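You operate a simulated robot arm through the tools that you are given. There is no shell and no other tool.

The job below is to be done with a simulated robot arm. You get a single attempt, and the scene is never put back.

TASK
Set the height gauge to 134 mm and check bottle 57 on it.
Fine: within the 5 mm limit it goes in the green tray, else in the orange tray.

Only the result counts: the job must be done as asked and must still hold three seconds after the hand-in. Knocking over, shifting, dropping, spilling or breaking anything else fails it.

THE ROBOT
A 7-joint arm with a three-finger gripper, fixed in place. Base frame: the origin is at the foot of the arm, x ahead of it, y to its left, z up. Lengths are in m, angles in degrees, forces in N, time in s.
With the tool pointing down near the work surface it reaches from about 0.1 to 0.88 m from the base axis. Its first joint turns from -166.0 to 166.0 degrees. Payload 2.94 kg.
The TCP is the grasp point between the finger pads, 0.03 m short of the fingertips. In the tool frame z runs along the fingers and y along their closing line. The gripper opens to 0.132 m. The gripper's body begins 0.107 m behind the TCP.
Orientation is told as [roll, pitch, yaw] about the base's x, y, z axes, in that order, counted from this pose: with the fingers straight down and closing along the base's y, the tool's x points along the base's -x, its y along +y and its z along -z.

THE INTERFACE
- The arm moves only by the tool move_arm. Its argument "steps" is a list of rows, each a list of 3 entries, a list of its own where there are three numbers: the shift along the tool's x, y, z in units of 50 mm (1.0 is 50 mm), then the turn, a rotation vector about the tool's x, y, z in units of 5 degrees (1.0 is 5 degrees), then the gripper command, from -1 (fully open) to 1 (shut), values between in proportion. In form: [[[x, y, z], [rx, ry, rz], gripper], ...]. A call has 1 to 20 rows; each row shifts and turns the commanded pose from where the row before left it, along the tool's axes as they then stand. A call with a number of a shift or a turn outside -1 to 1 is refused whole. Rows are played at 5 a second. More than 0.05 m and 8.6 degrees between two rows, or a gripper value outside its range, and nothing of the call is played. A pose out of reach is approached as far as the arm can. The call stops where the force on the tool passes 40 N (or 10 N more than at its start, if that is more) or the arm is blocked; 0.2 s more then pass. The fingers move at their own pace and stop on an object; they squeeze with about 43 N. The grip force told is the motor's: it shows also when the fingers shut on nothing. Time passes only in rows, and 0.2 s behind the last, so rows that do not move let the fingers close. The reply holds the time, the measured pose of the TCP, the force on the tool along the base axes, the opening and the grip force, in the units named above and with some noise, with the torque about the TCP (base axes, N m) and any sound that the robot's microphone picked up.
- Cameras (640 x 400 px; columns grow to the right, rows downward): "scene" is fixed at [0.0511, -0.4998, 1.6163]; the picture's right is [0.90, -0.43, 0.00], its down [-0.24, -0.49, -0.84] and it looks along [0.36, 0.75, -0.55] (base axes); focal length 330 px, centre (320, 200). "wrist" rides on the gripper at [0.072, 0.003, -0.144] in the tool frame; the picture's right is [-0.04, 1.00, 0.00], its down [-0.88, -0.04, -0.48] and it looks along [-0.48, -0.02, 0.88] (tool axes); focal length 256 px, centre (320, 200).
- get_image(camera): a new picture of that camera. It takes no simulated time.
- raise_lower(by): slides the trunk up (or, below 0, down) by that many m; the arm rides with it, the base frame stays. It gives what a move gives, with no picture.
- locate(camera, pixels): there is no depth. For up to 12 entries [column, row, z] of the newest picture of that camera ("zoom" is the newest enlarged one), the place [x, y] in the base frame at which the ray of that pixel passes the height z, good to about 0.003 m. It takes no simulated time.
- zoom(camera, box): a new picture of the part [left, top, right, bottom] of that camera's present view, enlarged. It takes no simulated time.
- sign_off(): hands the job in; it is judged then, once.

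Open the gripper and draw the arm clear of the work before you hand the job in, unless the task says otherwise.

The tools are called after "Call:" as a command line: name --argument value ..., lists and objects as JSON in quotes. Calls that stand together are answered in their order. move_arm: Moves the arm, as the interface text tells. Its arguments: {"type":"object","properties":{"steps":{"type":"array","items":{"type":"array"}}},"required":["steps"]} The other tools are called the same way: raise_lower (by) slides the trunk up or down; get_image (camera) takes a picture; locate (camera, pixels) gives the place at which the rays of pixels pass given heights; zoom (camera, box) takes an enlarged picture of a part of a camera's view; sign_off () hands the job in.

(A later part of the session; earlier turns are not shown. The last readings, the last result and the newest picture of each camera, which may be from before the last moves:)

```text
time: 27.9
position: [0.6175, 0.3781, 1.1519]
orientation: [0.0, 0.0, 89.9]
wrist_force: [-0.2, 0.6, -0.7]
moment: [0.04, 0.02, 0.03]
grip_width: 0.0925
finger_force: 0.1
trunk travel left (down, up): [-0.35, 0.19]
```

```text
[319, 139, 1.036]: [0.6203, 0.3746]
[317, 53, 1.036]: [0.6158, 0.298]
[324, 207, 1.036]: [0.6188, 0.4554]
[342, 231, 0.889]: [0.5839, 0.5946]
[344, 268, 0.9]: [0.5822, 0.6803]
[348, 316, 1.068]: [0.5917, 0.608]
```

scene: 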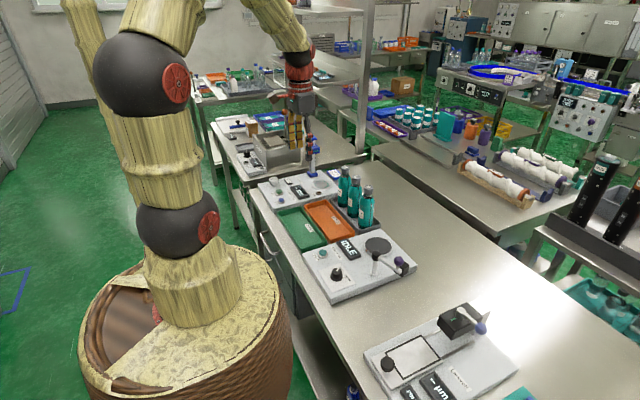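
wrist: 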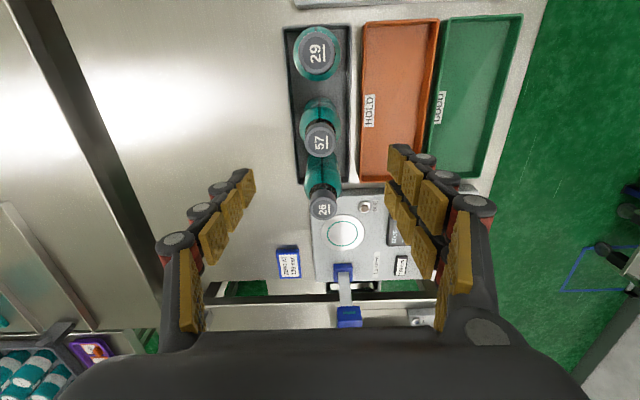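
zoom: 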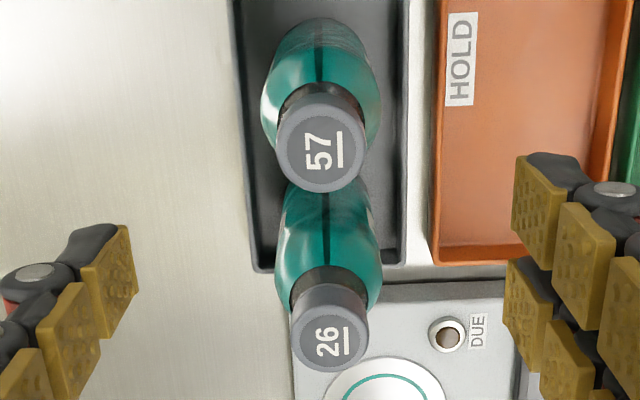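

The cap is aligned with the TCP axis. I descend to TCP z ≈ 0.99 first and check the clearance to the neighbours.

Call:
move_arm --steps '[[[0, 0, 0.8], [0, 0, 0], -0.4], [[0, 0, 0.8], [0, 0, 0], -0.4], [[0, 0, 0.8], [0, 0, 0], -0.4], [[0, 0, 0.8], [0, 0, 0], -0.4], [[0, 0, 0], [0, 0, 0], -0.4]]'

Call:
get_image --camera "wrist"

Call:
zoom --camera "scene" --box '[300, 120, 420, 250]'

```text
time: 29.1
position: [0.6185, 0.3773, 0.9922]
orientation: [0.0, 0.0, 89.9]
wrist_force: [0.7, 0.3, 0.1]
moment: [0.02, 0.05, 0.0]
grip_width: 0.0925
finger_force: 0.1
trunk travel left (down, up): [-0.35, 0.19]
```

```text
taken
```

wrist: 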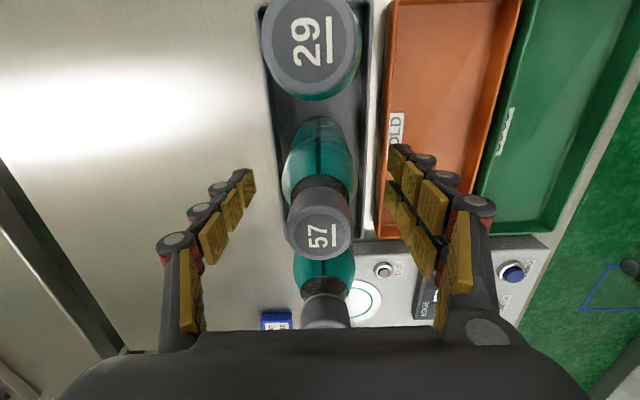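

```text
3.08 times, centred on (360, 185) of scene
```

zoom: 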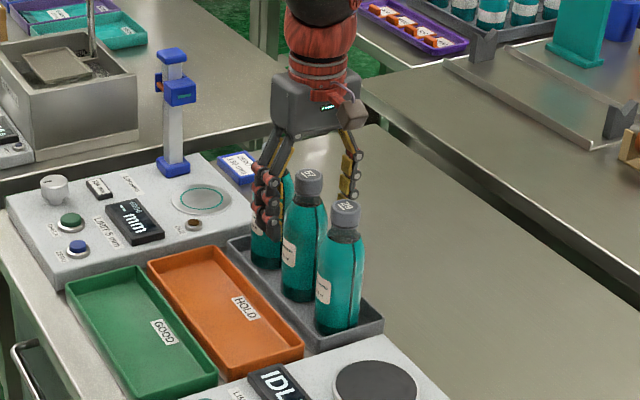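

Fingers straddle bottle 57. I zoom on its cap to refine the y alignment before lowering further.

Call:
zoom --camera "wrist" --box '[256, 180, 384, 260]'

Call:
locate --camera "zoom" --pixels '[[320, 200, 1.03], [320, 200, 1.036], [320, 200, 1.042]]'

```text
5.00 times, centred on (320, 220) of wrist
```

zoom: 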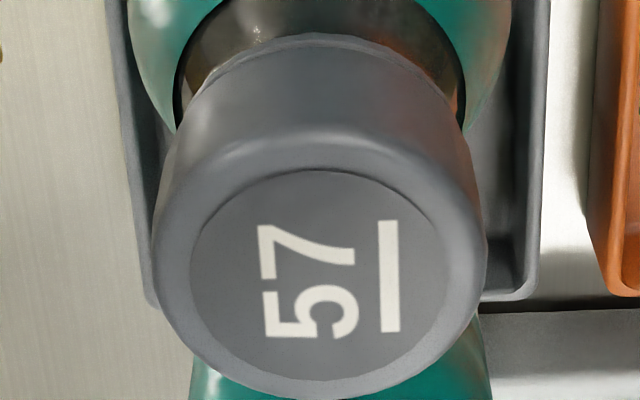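

```text
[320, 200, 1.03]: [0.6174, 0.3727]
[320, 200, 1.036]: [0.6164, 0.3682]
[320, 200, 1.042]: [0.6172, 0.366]
```

The cap's disc centre is at (320,235), i.e. y ≈ 0.379. I shift 2 mm in +y, lower to TCP z ≈ 0.948 and close on the bottle.

Call:
move_arm --steps '[[[-0.04, 0, 0.3], [0, 0, 0], -0.4], [[0, 0, 0.3], [0, 0, 0], -0.4], [[0, 0, 0.28], [0, 0, 0], -0.4], [[0, 0, 0], [0, 0, 0], -0.4], [[0, 0, 0], [0, 0, 0], 0.0], [[0, 0, 0], [0, 0, 0], 0.3], [[0, 0, 0], [0, 0, 0], 1], [[0, 0, 0], [0, 0, 0], 1], [[0, 0, 0], [0, 0, 0], 1]]'

Call:
get_image --camera "wrist"

Call:
zoom --camera "scene" --box '[300, 120, 420, 250]'

```text
time: 31.1
position: [0.6194, 0.3812, 0.9484]
orientation: [0.0, 0.1, 90.0]
wrist_force: [-0.3, 0.0, -0.5]
moment: [-0.01, 0.01, -0.03]
grip_width: 0.0505
finger_force: 30.9
trunk travel left (down, up): [-0.35, 0.19]
```

```text
taken
```

wrist: 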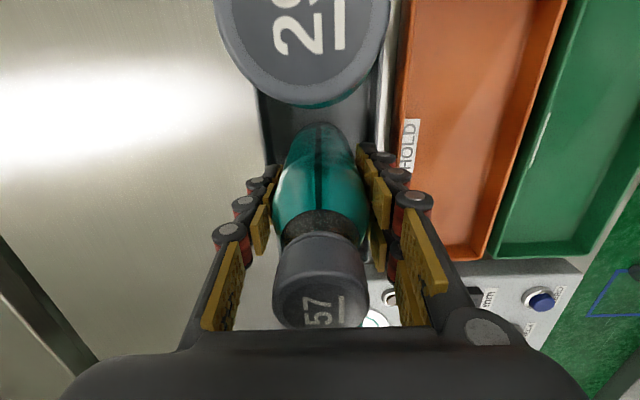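

```text
3.08 times, centred on (360, 185) of scene
```

zoom: 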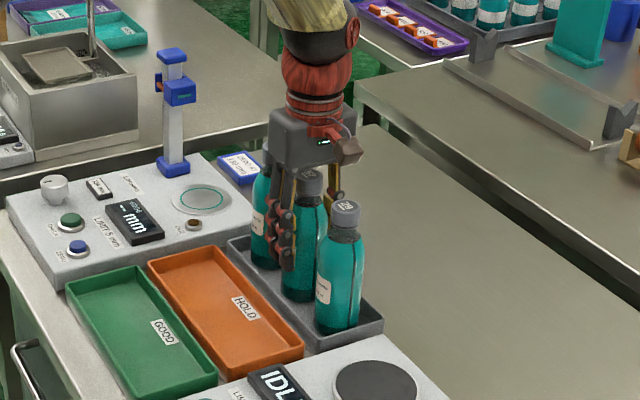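

Gripped at 50.5 mm. I lift straight up in small steps at first and watch the force.

Call:
move_arm --steps '[[[0, 0, 0], [0, 0, 0], 1], [[0, 0, -0.2], [0, 0, 0], 1], [[0, 0, -0.3], [0, 0, 0], 1], [[0, 0, -0.5], [0, 0, 0], 1], [[0, 0, 0], [0, 0, 0], 1]]'

Call:
get_image --camera "wrist"

Call:
zoom --camera "scene" --box '[300, 120, 420, 250]'

```text
time: 32.4
position: [0.6185, 0.3818, 0.9963]
orientation: [-0.1, 0.0, 89.8]
wrist_force: [-0.3, -0.1, -2.3]
moment: [0.0, -0.02, -0.01]
grip_width: 0.0501
finger_force: 43.3
trunk travel left (down, up): [-0.35, 0.19]
```

```text
taken
```

wrist: 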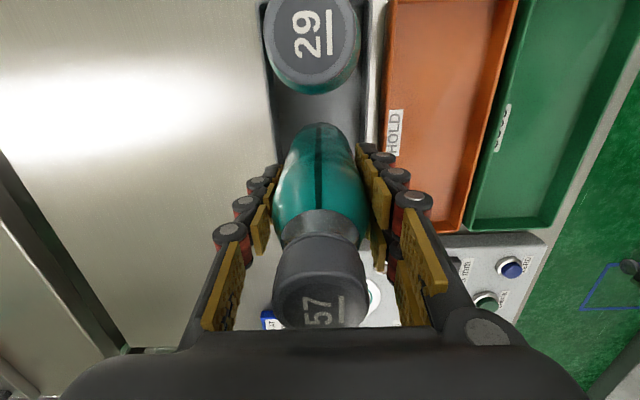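

```text
3.08 times, centred on (360, 185) of scene
```

zoom: 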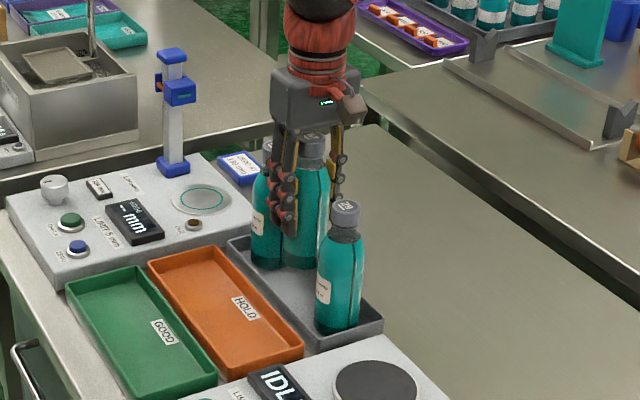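

The bottle came up cleanly (weight about 2.3 N). I lift to TCP z ≈ 1.165.

Call:
move_arm --steps '[[[0, 0, -0.6], [0, 0, 0], 1], [[0, 0, -0.7], [0, 0, 0], 1], [[0, 0, -0.7], [0, 0, 0], 1], [[0, 0, -0.7], [0, 0, 0], 1], [[0, 0, -0.7], [0, 0, 0], 1], [[0, 0, 0], [0, 0, 0], 1]]'

Call:
get_image --camera "wrist"

Call:
zoom --camera "scene" --box '[280, 80, 420, 240]'

```text
time: 33.8
position: [0.6171, 0.3796, 1.1674]
orientation: [0.0, 0.2, 89.9]
wrist_force: [0.0, -0.5, -2.7]
moment: [-0.02, -0.04, 0.04]
grip_width: 0.0501
finger_force: 42.7
trunk travel left (down, up): [-0.35, 0.19]
```

```text
taken
```

wrist: 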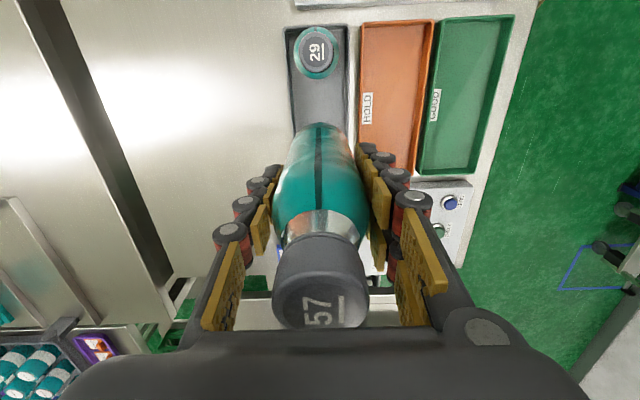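

```text
2.50 times, centred on (350, 160) of scene
```

zoom: 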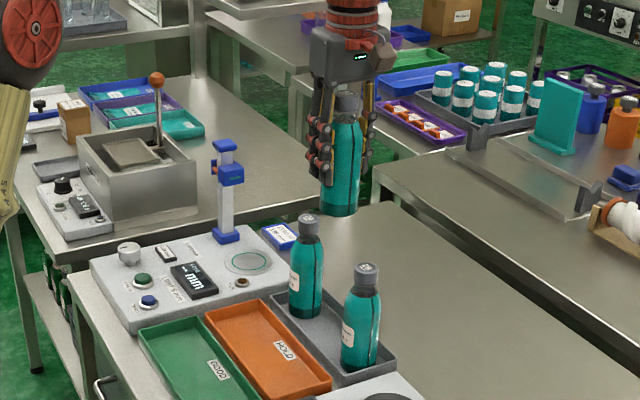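

I refine the gauge plate's centre from the scene camera (ring at about (321.5,185.2)) before carrying the bottle there.

Call:
zoom --camera "scene" --box '[300, 165, 340, 200]'

Call:
get_image --camera "scene"

Call:
locate --camera "scene" --pixels '[[321.5, 185.2, 0.885], [321.5, 185.2, 0.889], [321.5, 185.2, 0.893]]'

```text
11.43 times, centred on (320, 182) of scene
```

zoom: 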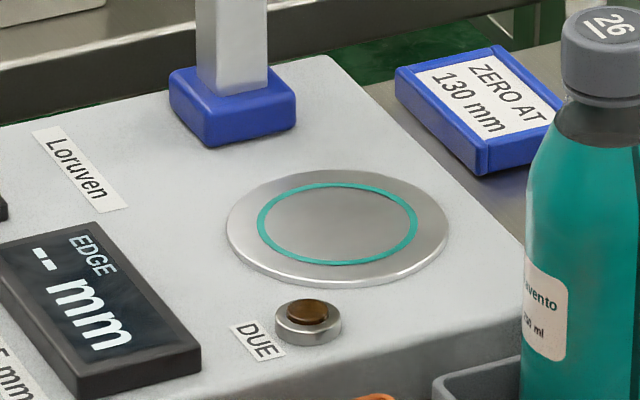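

```text
taken
```

scene: 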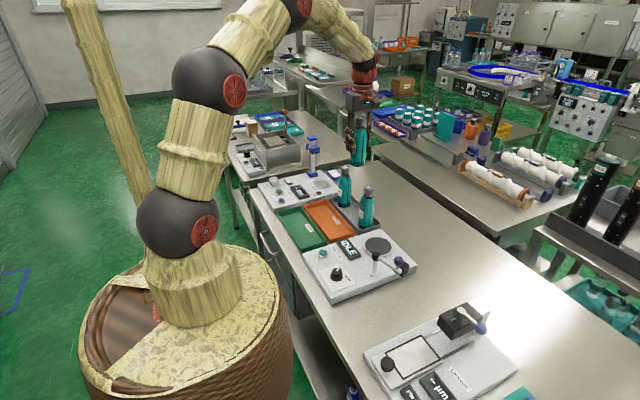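

```text
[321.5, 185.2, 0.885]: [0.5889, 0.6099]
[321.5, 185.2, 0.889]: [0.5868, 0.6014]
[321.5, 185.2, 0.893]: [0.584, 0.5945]
```

Plate centre is about (0.588, 0.602), with a 60 mm ring. I carry the bottle there at height, passing over bottle 26 with about 50 mm clearance.

Call:
move_arm --steps '[[[-0.6, 0.083, 0], [0, 0, 0], 1], [[-0.64, 0.083, 0], [0, 0, 0], 1], [[-0.64, 0.083, 0], [0, 0, 0], 1], [[-0.64, 0.083, 0], [0, 0, 0], 1], [[-0.64, 0.083, 0], [0, 0, 0], 1], [[-0.64, 0.083, 0], [0, 0, 0], 1], [[-0.64, 0.083, 0], [0, 0, 0], 1], [[0, 0, 0], [0, 0, 0], 1], [[0, 0, 0], [0, 0, 0], 1]]'

Call:
get_image --camera "wrist"

Call:
zoom --camera "scene" --box '[260, 80, 380, 220]'

```text
time: 35.8
position: [0.5891, 0.6032, 1.168]
orientation: [0.0, 0.1, 89.8]
wrist_force: [-0.5, -0.5, -3.4]
moment: [-0.02, -0.02, -0.01]
grip_width: 0.0502
finger_force: 43.4
trunk travel left (down, up): [-0.35, 0.19]
```

```text
taken
```

wrist: 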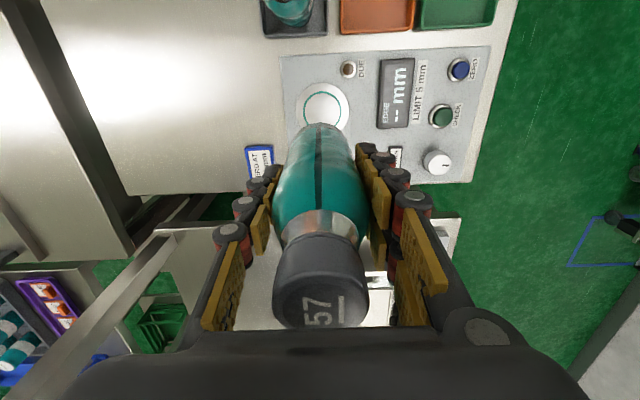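

```text
2.86 times, centred on (320, 150) of scene
```

zoom: 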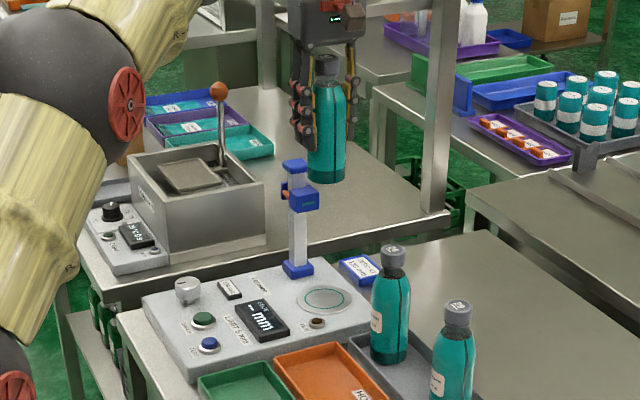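

The plate appears at about (325,108), partly hidden by the bottle. I zoom and locate it from here.

Call:
zoom --camera "wrist" --box '[272, 50, 400, 130]'

Call:
locate --camera "wrist" --pixels '[[325, 108, 0.889], [303.5, 108, 0.889], [348.5, 108, 0.889], [326, 82, 0.889]]'

```text
5.00 times, centred on (336, 90) of wrist
```

zoom: 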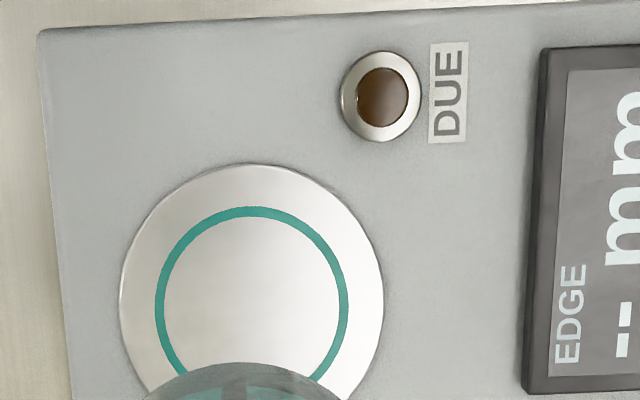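

```text
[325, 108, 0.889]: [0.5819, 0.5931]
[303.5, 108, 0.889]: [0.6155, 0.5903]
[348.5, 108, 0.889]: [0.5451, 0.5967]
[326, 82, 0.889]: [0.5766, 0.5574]
```

DUE is off; the plate centre from here is about (0.587, 0.600). I correct by 2 mm and lower to TCP z ≈ 1.0.

Call:
move_arm --steps '[[[0.05, 0.04, 0.4], [0, 0, 0], 1], [[0, 0, 0.7], [0, 0, 0], 1], [[0, 0, 0.8], [0, 0, 0], 1], [[0, 0, 0.8], [0, 0, 0], 1], [[0, 0, 0.6], [0, 0, 0], 1], [[0, 0, 0], [0, 0, 0], 1]]'

Call:
get_image --camera "wrist"

Call:
zoom --camera "scene" --box '[270, 110, 370, 210]'

```text
time: 37.1
position: [0.5876, 0.6003, 1.0019]
orientation: [-0.1, 0.0, 90.0]
wrist_force: [-0.4, -0.4, -2.6]
moment: [0.02, -0.02, 0.0]
grip_width: 0.0497
finger_force: 42.8
trunk travel left (down, up): [-0.35, 0.19]
```

```text
taken
```

wrist: 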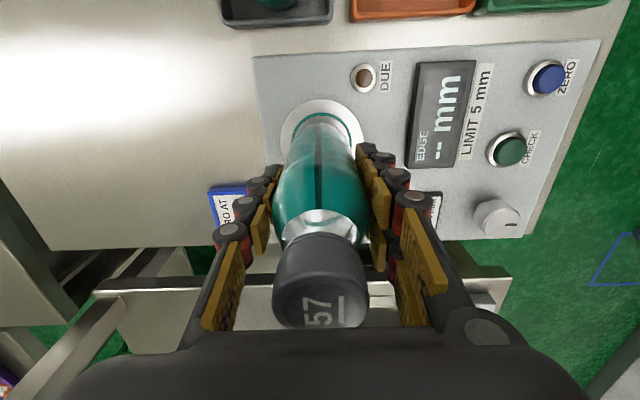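

```text
4.00 times, centred on (320, 160) of scene
```

zoom: 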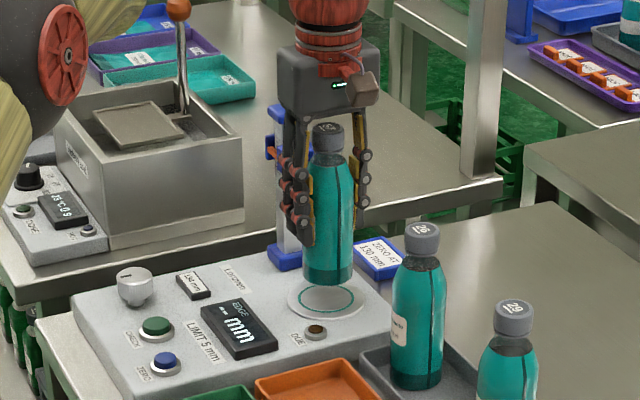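

The bottle hovers about 29 mm above the plate and looks centred over the ring. I lower 20 mm, then take small steps while watching the force.

Call:
move_arm --steps '[[[0, 0, 0.2], [0, 0, 0], 1], [[0, 0, 0.2], [0, 0, 0], 1], [[0, 0, 0.05], [0, 0, 0], 1], [[0, 0, 0], [0, 0, 0], 1]]'

Call:
zoom --camera "scene" --box '[300, 150, 350, 200]'

Call:
zoom --camera "wrist" --box '[240, 60, 400, 180]'

```text
time: 38.1
position: [0.5868, 0.5996, 0.9807]
orientation: [0.0, 0.1, 89.9]
wrist_force: [0.1, 0.4, -2.3]
moment: [0.0, -0.02, 0.0]
grip_width: 0.0501
finger_force: 43.2
trunk travel left (down, up): [-0.35, 0.19]
```

```text
8.00 times, centred on (325, 175) of scene
```

zoom: 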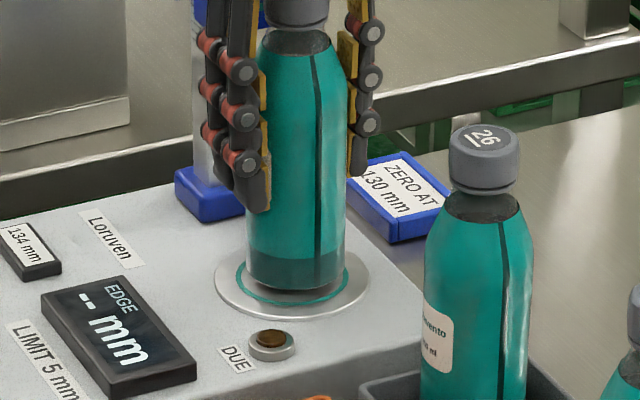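

```text
3.33 times, centred on (320, 120) of wrist
```

zoom: 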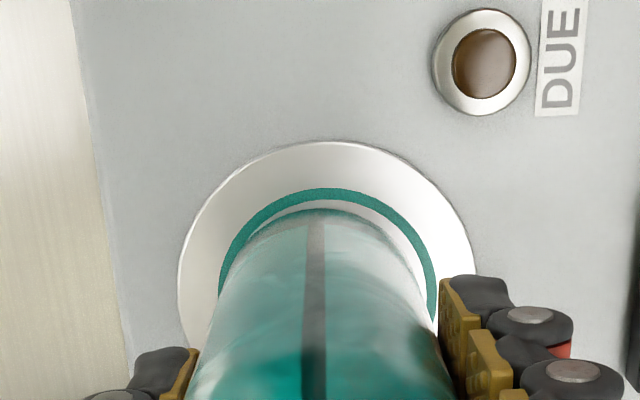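

The bottle is within the ring, about 2 mm too far in +x, so I correct that and lower in 2.5 mm steps while reading the force.

Call:
move_arm --steps '[[[0, 0.04, 0], [0, 0, 0], 1], [[0, 0, 0.05], [0, 0, 0], 1], [[0, 0, 0.05], [0, 0, 0], 1], [[0, 0, 0], [0, 0, 0], 1]]'

```text
time: 39.1
position: [0.5855, 0.5998, 0.9764]
orientation: [-0.1, 0.1, 89.9]
wrist_force: [-0.8, -0.9, 2.0]
moment: [-0.12, 0.06, -0.02]
grip_width: 0.0501
finger_force: 43.0
trunk travel left (down, up): [-0.35, 0.19]
```

The vertical force went from -2.3 to +2.0 N, so the bottle stands on the plate. I open the fingers slowly.

Call:
move_arm --steps '[[[0, 0, 0], [0, 0, 0], 0.15], [[0, 0, 0], [0, 0, 0], 0.0], [[0, 0, 0], [0, 0, 0], -0.2], [[0, 0, 0], [0, 0, 0], -0.4], [[0, 0, 0], [0, 0, 0], -0.4]]'

Call:
get_image --camera "wrist"

Call:
zoom --camera "scene" --box '[280, 130, 360, 200]'

```text
time: 40.4
position: [0.5857, 0.5993, 0.9742]
orientation: [0.0, 0.0, 89.9]
wrist_force: [0.0, 0.6, -1.0]
moment: [-0.02, -0.02, -0.02]
grip_width: 0.0925
finger_force: 0.0
trunk travel left (down, up): [-0.35, 0.19]
```

```text
taken
```

wrist: 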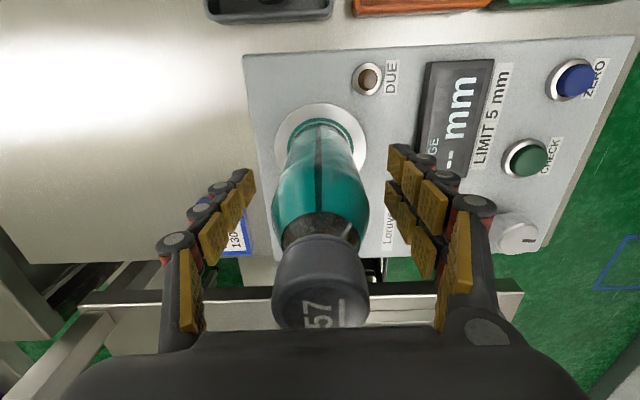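

```text
5.71 times, centred on (320, 165) of scene
```

zoom: 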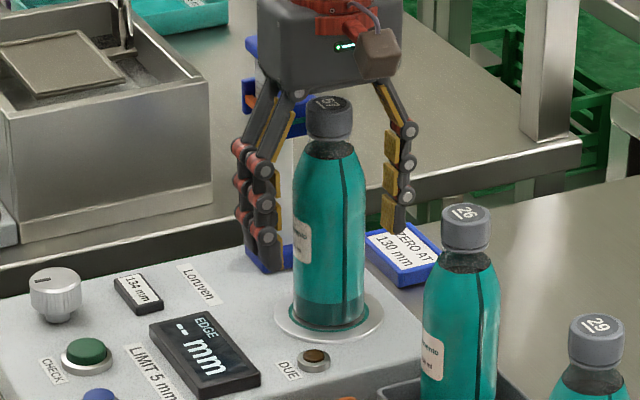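

Bottle 57 stands on the ring, released. I rise straight up to clear the cap.

Call:
move_arm --steps '[[[0, 0, -0.4], [0, 0, 0], -0.4], [[0, 0, -0.7], [0, 0, 0], -0.4], [[0, 0, -0.8], [0, 0, 0], -0.4], [[0, 0, -0.8], [0, 0, 0], -0.4], [[0, 0, -0.8], [0, 0, 0], -0.4], [[0, 0, 0], [0, 0, 0], -0.4]]'

Call:
get_image --camera "wrist"

Call:
zoom --camera "scene" --box '[270, 110, 360, 210]'

```text
time: 41.8
position: [0.5855, 0.6013, 1.1496]
orientation: [0.0, 0.1, 89.8]
wrist_force: [0.5, -0.5, -0.4]
moment: [0.02, 0.0, 0.03]
grip_width: 0.0925
finger_force: 0.0
trunk travel left (down, up): [-0.35, 0.19]
```

```text
taken
```

wrist: 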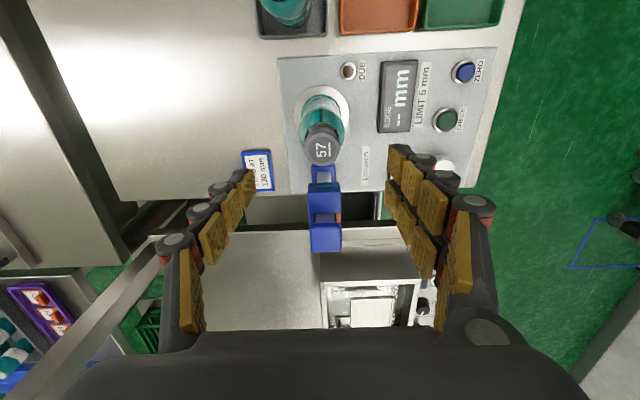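

```text
4.00 times, centred on (315, 160) of scene
```

zoom: 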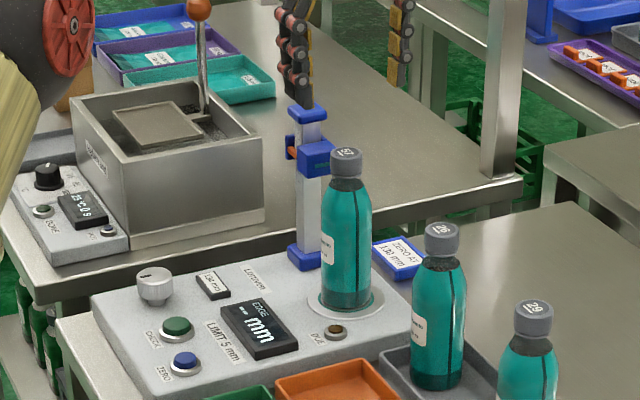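

The bottle stands free on the plate in front of the sensor. I locate the CHECK button at (446,119) from here and move above it with the fingers closed.

Call:
locate --camera "wrist" --pixels '[[446, 119, 0.897], [465, 71, 0.897]]'

Call:
move_arm --steps '[[[-0.05, 0.8, 0], [0, 0, 0], 0.5], [[-0.05, 0.8, 0], [0, 0, 0], 1], [[-0.05, 0.8, 0], [0, 0, 0], 1], [[-0.05, 0.8, 0], [0, 0, 0], 1], [[-0.05, 0.6, 0], [0, 0, 0], 1], [[0, 0, 0.8], [0, 0, 0], 1], [[0, 0, 0.8], [0, 0, 0], 1], [[0, 0, 0], [0, 0, 0], 1]]'

Call:
get_image --camera "wrist"

```text
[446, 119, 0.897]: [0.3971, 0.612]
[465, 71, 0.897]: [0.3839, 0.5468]
```

```text
time: 43.5
position: [0.3962, 0.6126, 1.071]
orientation: [0.0, 0.0, 89.9]
wrist_force: [0.4, -0.5, -0.3]
moment: [-0.01, 0.01, 0.02]
grip_width: 0.0001
finger_force: 27.9
trunk travel left (down, up): [-0.35, 0.19]
```

```text
taken
```

wrist: 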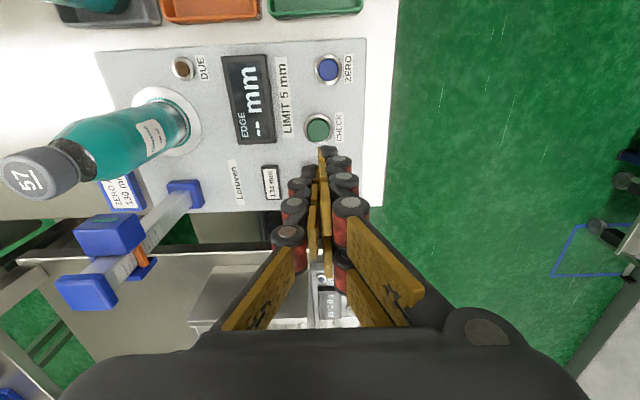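

CHECK at (319,128) is exactly under the TCP. I lower to just above the button.

Call:
move_arm --steps '[[[0, 0, 0.8], [0, 0, 0], 1], [[0, 0, 0.8], [0, 0, 0], 1], [[0, 0, 0.8], [0, 0, 0], 1], [[0, 0, 0.2], [0, 0, 0], 1], [[0, 0, 0], [0, 0, 0], 1]]'

Call:
zoom --camera "scene" --box '[260, 150, 340, 210]'

Call:
get_image --camera "wrist"

```text
time: 44.8
position: [0.3951, 0.6128, 0.9403]
orientation: [-0.1, 0.0, 89.9]
wrist_force: [-0.2, 0.1, 0.1]
moment: [0.0, 0.0, -0.03]
grip_width: 0.0002
finger_force: 28.7
trunk travel left (down, up): [-0.35, 0.19]
```

```text
6.67 times, centred on (300, 180) of scene
```

zoom: 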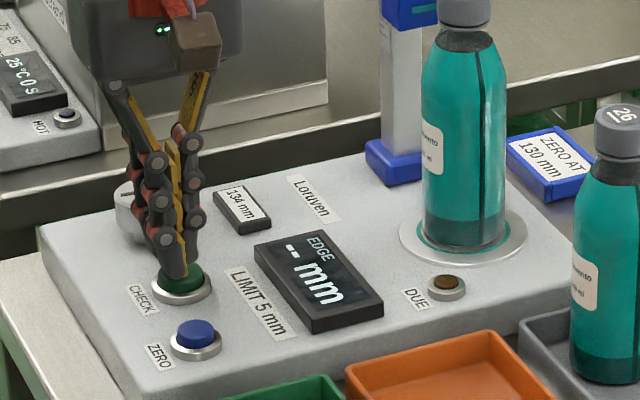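

```text
taken
```

wrist: 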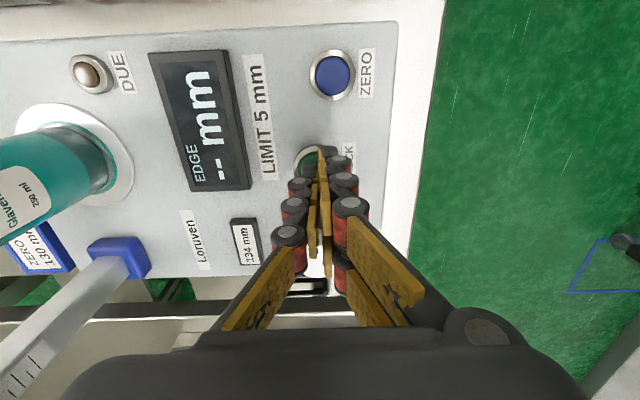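

The fingertips are just above the green button. I press down in 2 mm steps and come back up a little.

Call:
move_arm --steps '[[[0, 0, 0.1], [0, 0, 0], 1], [[0, 0, 0.08], [0, 0, 0], 1], [[0, 0, 0.04], [0, 0, 0], 1], [[0, 0, 0.04], [0, 0, 0], 1]]'

Call:
zoom --camera "scene" --box '[260, 150, 340, 210]'

```text
time: 45.8
position: [0.3949, 0.6129, 0.9265]
orientation: [0.0, 0.0, 89.9]
wrist_force: [-0.5, 0.3, 2.4]
moment: [-0.01, -0.04, 0.0]
grip_width: 0.0059
finger_force: 28.9
trunk travel left (down, up): [-0.35, 0.19]
heard: click
```

```text
6.67 times, centred on (300, 180) of scene
```

zoom: 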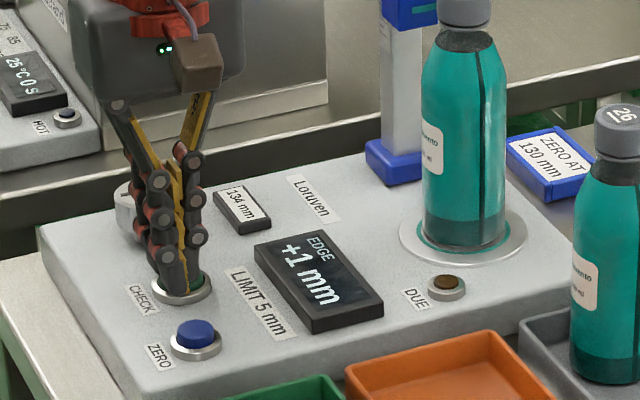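

A click, and the display shows "EDGE +1 mm". I rise off the button and read the display, the setting and the lamp again.

Call:
move_arm --steps '[[[0, 0, -0.3], [0, 0, 0], 1], [[0, 0, -0.7], [0, 0, 0], 1], [[0, 0, -0.8], [0, 0, 0], 1], [[0, 0, -0.8], [0, 0, 0], 1], [[0, 0, 0], [0, 0, 0], 1]]'

Call:
zoom --camera "scene" --box '[280, 165, 335, 200]'

Call:
get_image --camera "wrist"

Call:
zoom --camera "scene" --box '[290, 110, 350, 180]'

```text
time: 47.0
position: [0.3948, 0.6119, 1.0562]
orientation: [0.0, 0.1, 89.9]
wrist_force: [0.8, -0.6, 0.3]
moment: [0.03, -0.02, -0.02]
grip_width: 0.0
finger_force: 28.0
trunk travel left (down, up): [-0.35, 0.19]
```

```text
11.43 times, centred on (308, 182) of scene
```

zoom: 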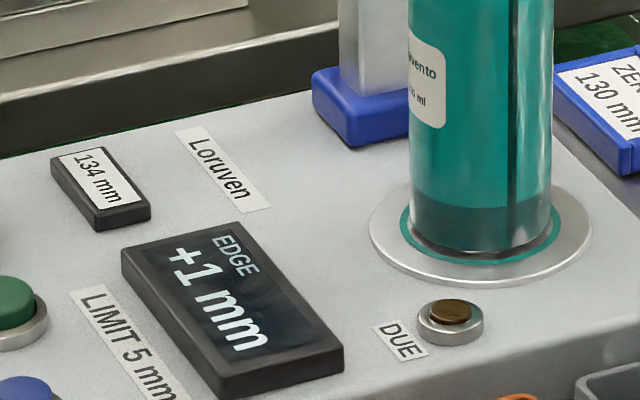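

```text
taken
```

wrist: 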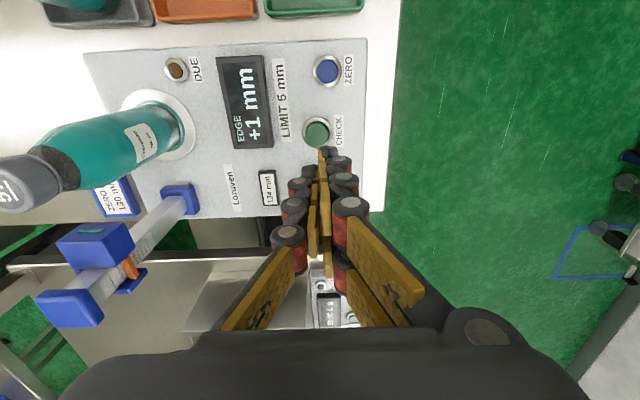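

```text
5.71 times, centred on (320, 145) of scene
```

zoom: 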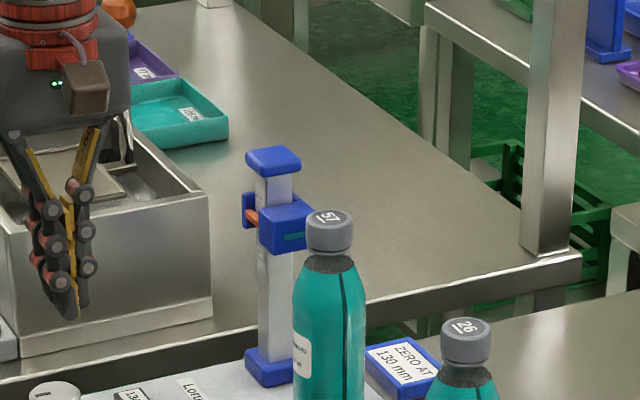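

The reading is +1 mm at 134 mm with DUE off, and my own triangulation of the liquid edge (about 136 mm above the plate) agrees, so bottle 57 is good and goes in the green tray. I rise, open and return above the bottle.

Call:
move_arm --steps '[[[0, 0, -0.9], [0, 0, 0], 1], [[0, 0, -1.0], [0, 0, 0], 0.3], [[0.05, -0.76, 0], [0, 0, 0], -0.4], [[0.05, -0.76, 0], [0, 0, 0], -0.4], [[0.05, -0.76, 0], [0, 0, 0], -0.4], [[0.05, -0.77, 0], [0, 0, 0], -0.4], [[0.05, -0.77, 0], [0, 0, 0], -0.4], [[0, 0, 0], [0, 0, 0], -0.4], [[0, 0, 0], [0, 0, 0], -0.4]]'

Call:
get_image --camera "wrist"

Call:
zoom --camera "wrist" --box '[272, 70, 400, 190]'

```text
time: 49.0
position: [0.5871, 0.6002, 1.1517]
orientation: [0.0, 0.2, 89.8]
wrist_force: [0.1, -0.1, 0.7]
moment: [-0.03, -0.02, -0.02]
grip_width: 0.0922
finger_force: 0.0
trunk travel left (down, up): [-0.35, 0.19]
```

```text
taken
```

wrist: 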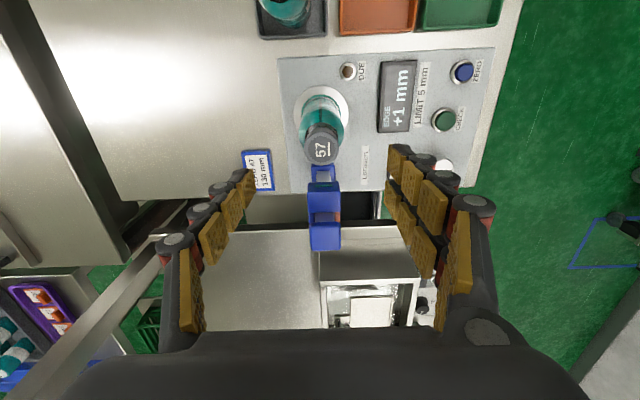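

```text
3.33 times, centred on (336, 130) of wrist
```

zoom: 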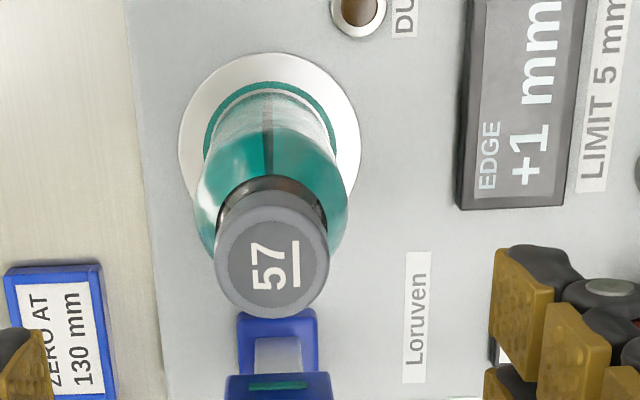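

The cap at (321.6,147.4) is on the TCP axis within 2 mm. I descend around the bottle to z ≈ 0.976 and close.

Call:
move_arm --steps '[[[0, 0.03, 0.6], [0, 0, 0], -0.4], [[0, 0, 0.7], [0, 0, 0], -0.4], [[0, 0, 0.8], [0, 0, 0], -0.4], [[0, 0, 0.8], [0, 0, 0], -0.4], [[0, 0, 0.6], [0, 0, 0], -0.4], [[0, 0, 0], [0, 0, 0], -0.4], [[0, 0, 0], [0, 0, 0], 0.0], [[0, 0, 0], [0, 0, 0], 0.3], [[0, 0, 0], [0, 0, 0], 1], [[0, 0, 0], [0, 0, 0], 1], [[0, 0, 0], [0, 0, 0], 1]]'

Call:
get_image --camera "wrist"

```text
time: 51.4
position: [0.5855, 0.6013, 0.9771]
orientation: [-0.1, 0.1, 89.9]
wrist_force: [-0.7, 0.1, -0.5]
moment: [0.02, -0.03, 0.02]
grip_width: 0.0504
finger_force: 30.5
trunk travel left (down, up): [-0.35, 0.19]
```

```text
taken
```

wrist: 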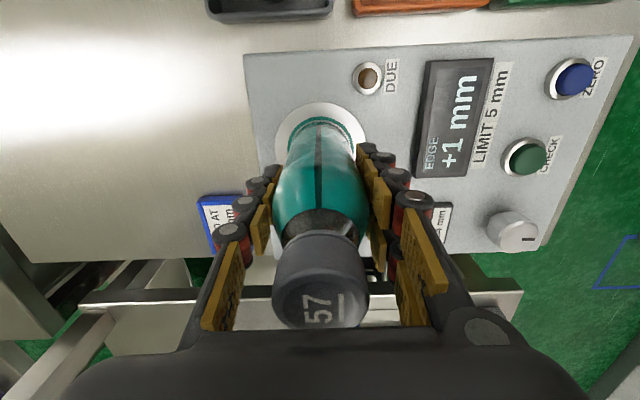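

The bottle is gripped at 50.4 mm. I lift it straight up.

Call:
move_arm --steps '[[[0, 0, 0], [0, 0, 0], 1], [[0, 0, -0.3], [0, 0, 0], 1], [[0, 0, -0.6], [0, 0, 0], 1], [[0, 0, -0.8], [0, 0, 0], 1], [[0, 0, -0.8], [0, 0, 0], 1], [[0, 0, -0.8], [0, 0, 0], 1], [[0, 0, -0.5], [0, 0, 0], 1], [[0, 0, 0], [0, 0, 0], 1]]'

Call:
zoom --camera "scene" --box '[250, 80, 410, 260]'

Call:
get_image --camera "wrist"

```text
time: 53.1
position: [0.5847, 0.6013, 1.1671]
orientation: [0.0, 0.2, 89.9]
wrist_force: [0.5, -0.4, -1.6]
moment: [0.0, 0.02, -0.01]
grip_width: 0.0498
finger_force: 42.6
trunk travel left (down, up): [-0.35, 0.19]
```

```text
2.22 times, centred on (330, 170) of scene
```

zoom: 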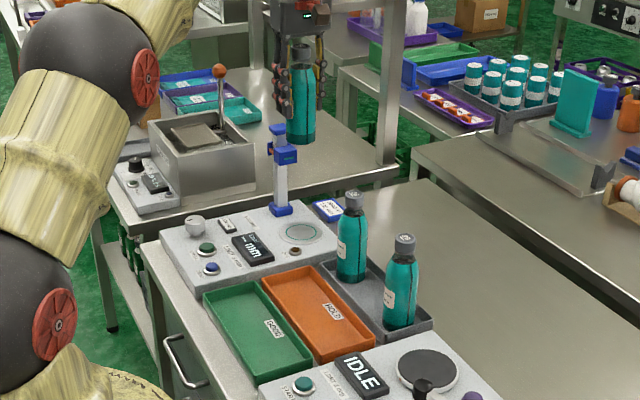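

```text
taken
```

wrist: 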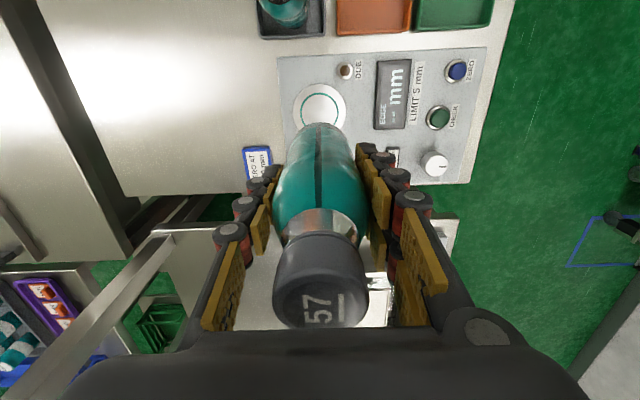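

The bottle is lifted; the green (GOOD) tray spans about x 0.35–0.45, y 0.27–0.50. I carry the bottle at height to above the tray centre (0.40, 0.384).

Call:
move_arm --steps '[[[0.5, 0.42, 0], [0, 0, 0], 1], [[0.64, 0.547, 0], [0, 0, 0], 1], [[0.64, 0.547, 0], [0, 0, 0], 1], [[0.64, 0.547, 0], [0, 0, 0], 1], [[0.64, 0.547, 0], [0, 0, 0], 1], [[0.64, 0.547, 0], [0, 0, 0], 1], [[0.64, 0.547, 0], [0, 0, 0], 1], [[0, 0, 0], [0, 0, 0], 1], [[0, 0, 0], [0, 0, 0], 1]]'

Call:
get_image --camera "wrist"

Call:
zoom --camera "scene" --box '[230, 100, 390, 280]'

```text
time: 55.1
position: [0.3976, 0.3834, 1.1666]
orientation: [0.1, 0.0, 89.9]
wrist_force: [-0.5, -0.5, -2.4]
moment: [0.02, 0.0, 0.0]
grip_width: 0.0501
finger_force: 42.7
trunk travel left (down, up): [-0.35, 0.19]
```

```text
taken
```

wrist: 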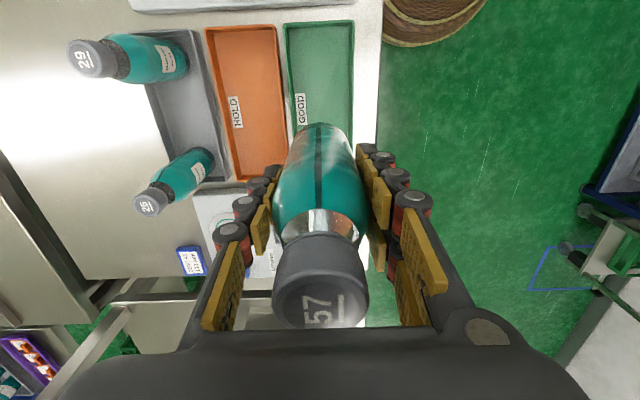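

```text
2.22 times, centred on (310, 190) of scene
```

zoom: 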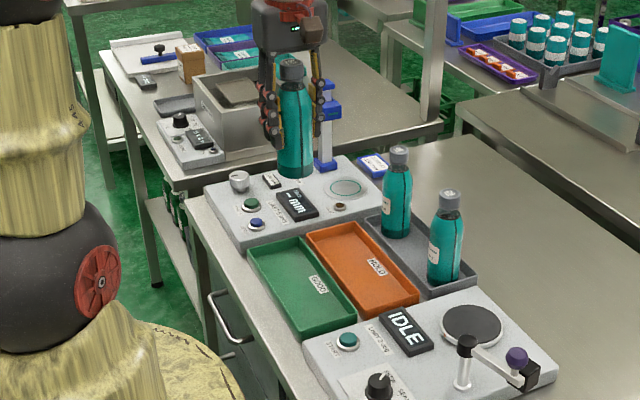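

The tray is centred under the bottle (columns 285–355 around 320). I lower to about TCP z 0.97 and check.

Call:
move_arm --steps '[[[0, 0, 0.6], [0, 0, 0], 1], [[0, 0, 0.8], [0, 0, 0], 1], [[0, 0, 0.8], [0, 0, 0], 1], [[0, 0, 0.8], [0, 0, 0], 1], [[0, 0, 0.6], [0, 0, 0], 1], [[0, 0, 0.3], [0, 0, 0], 1], [[0, 0, 0], [0, 0, 0], 1]]'

Call:
get_image --camera "wrist"

Call:
zoom --camera "scene" --box '[260, 150, 360, 260]'

```text
time: 56.8
position: [0.3988, 0.3832, 0.9723]
orientation: [0.0, 0.2, 89.9]
wrist_force: [-0.6, -0.8, -2.2]
moment: [0.01, 0.03, 0.01]
grip_width: 0.0497
finger_force: 42.4
trunk travel left (down, up): [-0.35, 0.19]
```

```text
taken
```

wrist: 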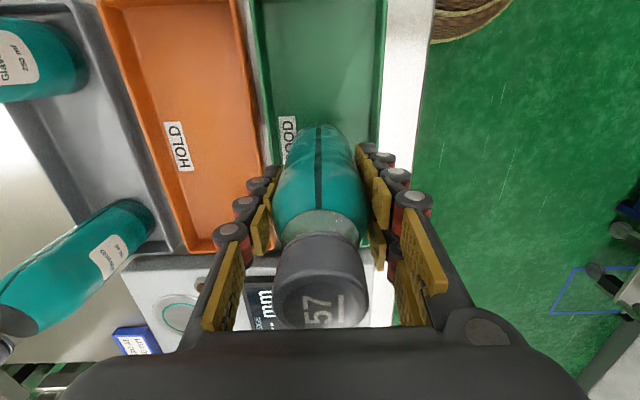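

```text
3.64 times, centred on (310, 205) of scene
```

zoom: 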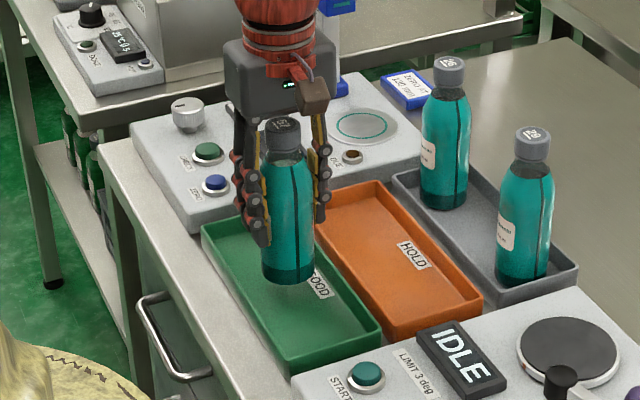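

The bottle hovers over the middle of the green tray. I lower 15 mm and then in small steps, watching the force.

Call:
move_arm --steps '[[[0, 0, 0.15], [0, 0, 0], 1], [[0, 0, 0.15], [0, 0, 0], 1], [[0, 0, 0.05], [0, 0, 0], 1], [[0, 0, 0], [0, 0, 0], 1]]'

Call:
zoom --camera "scene" --box '[270, 190, 340, 250]'

```text
time: 57.8
position: [0.3984, 0.3837, 0.9546]
orientation: [-0.1, -0.1, 89.9]
wrist_force: [-0.1, -0.3, -2.3]
moment: [0.0, -0.01, -0.01]
grip_width: 0.05
finger_force: 42.9
trunk travel left (down, up): [-0.35, 0.19]
```

```text
6.67 times, centred on (305, 220) of scene
```

zoom: 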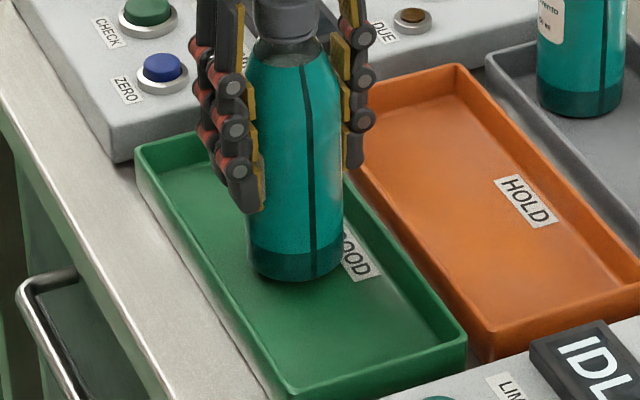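

Still hanging free (-2.3 N), close to the tray floor. I continue in 2 mm steps.

Call:
move_arm --steps '[[[0, 0, 0.04], [0, 0, 0], 1], [[0, 0, 0.04], [0, 0, 0], 1], [[0, 0, 0], [0, 0, 0], 1]]'

```text
time: 58.5
position: [0.3989, 0.3844, 0.9497]
orientation: [0.0, 0.1, 89.9]
wrist_force: [0.3, -0.6, -2.9]
moment: [0.02, 0.01, 0.0]
grip_width: 0.0499
finger_force: 43.6
trunk travel left (down, up): [-0.35, 0.19]
```

No contact yet at z 0.950; I go on in 1.5–2 mm steps.

Call:
move_arm --steps '[[[0, 0, 0.04], [0, 0, 0], 1], [[0, 0, 0], [0, 0, 0], 1]]'

Call:
zoom --camera "scene" --box '[280, 205, 330, 240]'

```text
time: 59.1
position: [0.399, 0.384, 0.9477]
orientation: [0.1, 0.0, 89.9]
wrist_force: [-0.9, -0.6, -0.8]
moment: [-0.02, -0.02, -0.03]
grip_width: 0.0499
finger_force: 43.2
trunk travel left (down, up): [-0.35, 0.19]
```

```text
11.43 times, centred on (305, 222) of scene
```

zoom: 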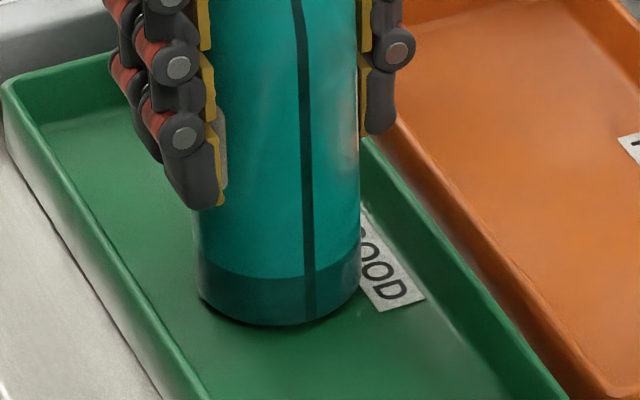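

The force has begun to rise (-0.8 N), so contact is starting. I lower 1 mm more and read again.

Call:
move_arm --steps '[[[0, 0, 0.02], [0, 0, 0], 1], [[0, 0, 0], [0, 0, 0], 1]]'

```text
time: 59.8
position: [0.3982, 0.3838, 0.9488]
orientation: [-0.1, 0.0, 89.9]
wrist_force: [-2.6, -1.2, 8.6]
moment: [-0.21, 0.18, -0.02]
grip_width: 0.0503
finger_force: 42.5
trunk travel left (down, up): [-0.35, 0.19]
```

The bottle stands on the tray floor (8.6 N). I ease up slightly to take off the preload and then open the fingers.

Call:
move_arm --steps '[[[0, 0, -0.02], [0, 0, 0], 1], [[0, 0, 0], [0, 0, 0], 0.2], [[0, 0, 0], [0, 0, 0], 0.1], [[0, 0, 0], [0, 0, 0], -0.1], [[0, 0, 0], [0, 0, 0], -0.3], [[0, 0, 0], [0, 0, 0], -0.4], [[0, 0, 0], [0, 0, 0], -0.4]]'

Call:
get_image --camera "wrist"

Call:
zoom --camera "scene" --box '[260, 150, 360, 260]'

```text
time: 61.4
position: [0.3988, 0.384, 0.949]
orientation: [0.1, 0.2, 89.8]
wrist_force: [-0.3, 0.4, 0.4]
moment: [0.0, -0.02, 0.0]
grip_width: 0.0922
finger_force: 0.0
trunk travel left (down, up): [-0.35, 0.19]
```

```text
taken
```

wrist: 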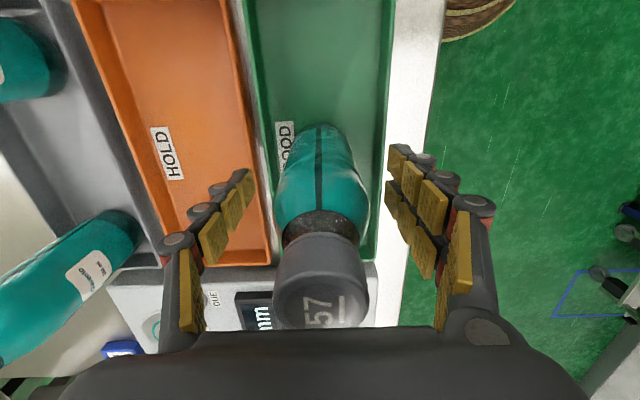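

```text
3.64 times, centred on (310, 205) of scene
```

zoom: 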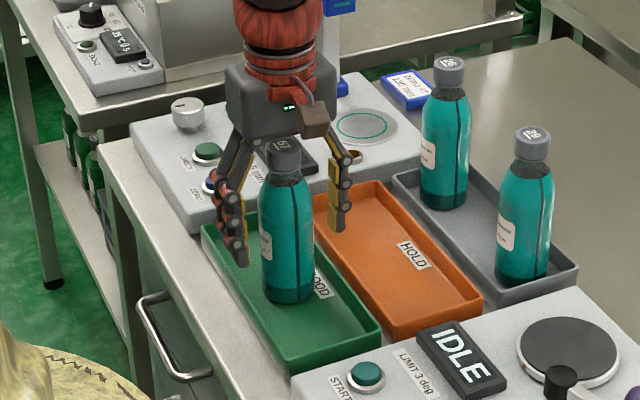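

Released; bottle 57 stands upright in the green tray. I rise straight up above the cap.

Call:
move_arm --steps '[[[0, 0, -0.4], [0, 0, 0], -0.4], [[0, 0, -0.7], [0, 0, 0], -0.4], [[0, 0, -0.9], [0, 0, 0], -0.4], [[0, 0, -0.9], [0, 0, 0], -0.4], [[0, 0, -0.9], [0, 0, 0], -0.4], [[0, 0, -0.9], [0, 0, 0], -0.4], [[0, 0, 0], [0, 0, 0], -0.4]]'

Call:
get_image --camera "wrist"

Call:
zoom --camera "scene" --box '[250, 120, 390, 260]'

```text
time: 63.0
position: [0.3991, 0.3833, 1.1838]
orientation: [0.1, 0.1, 89.9]
wrist_force: [-0.3, 0.4, -0.8]
moment: [0.0, 0.01, 0.02]
grip_width: 0.0924
finger_force: 0.1
trunk travel left (down, up): [-0.35, 0.19]
```

```text
taken
```

wrist: 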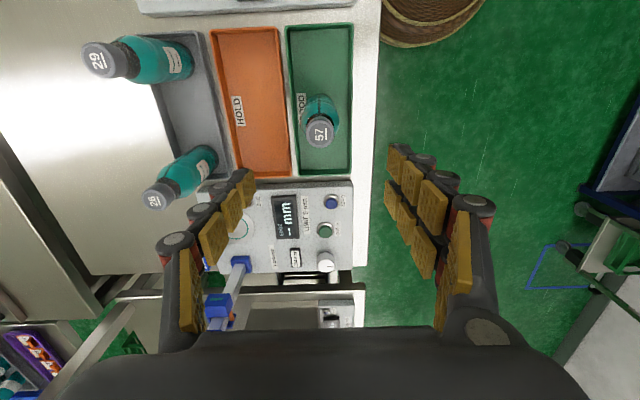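

```text
2.86 times, centred on (320, 190) of scene
```

zoom: 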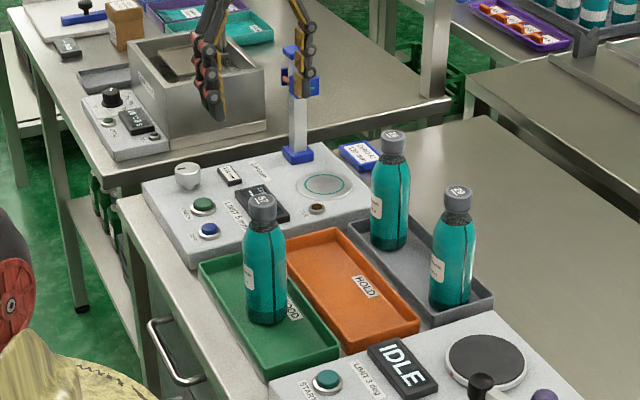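

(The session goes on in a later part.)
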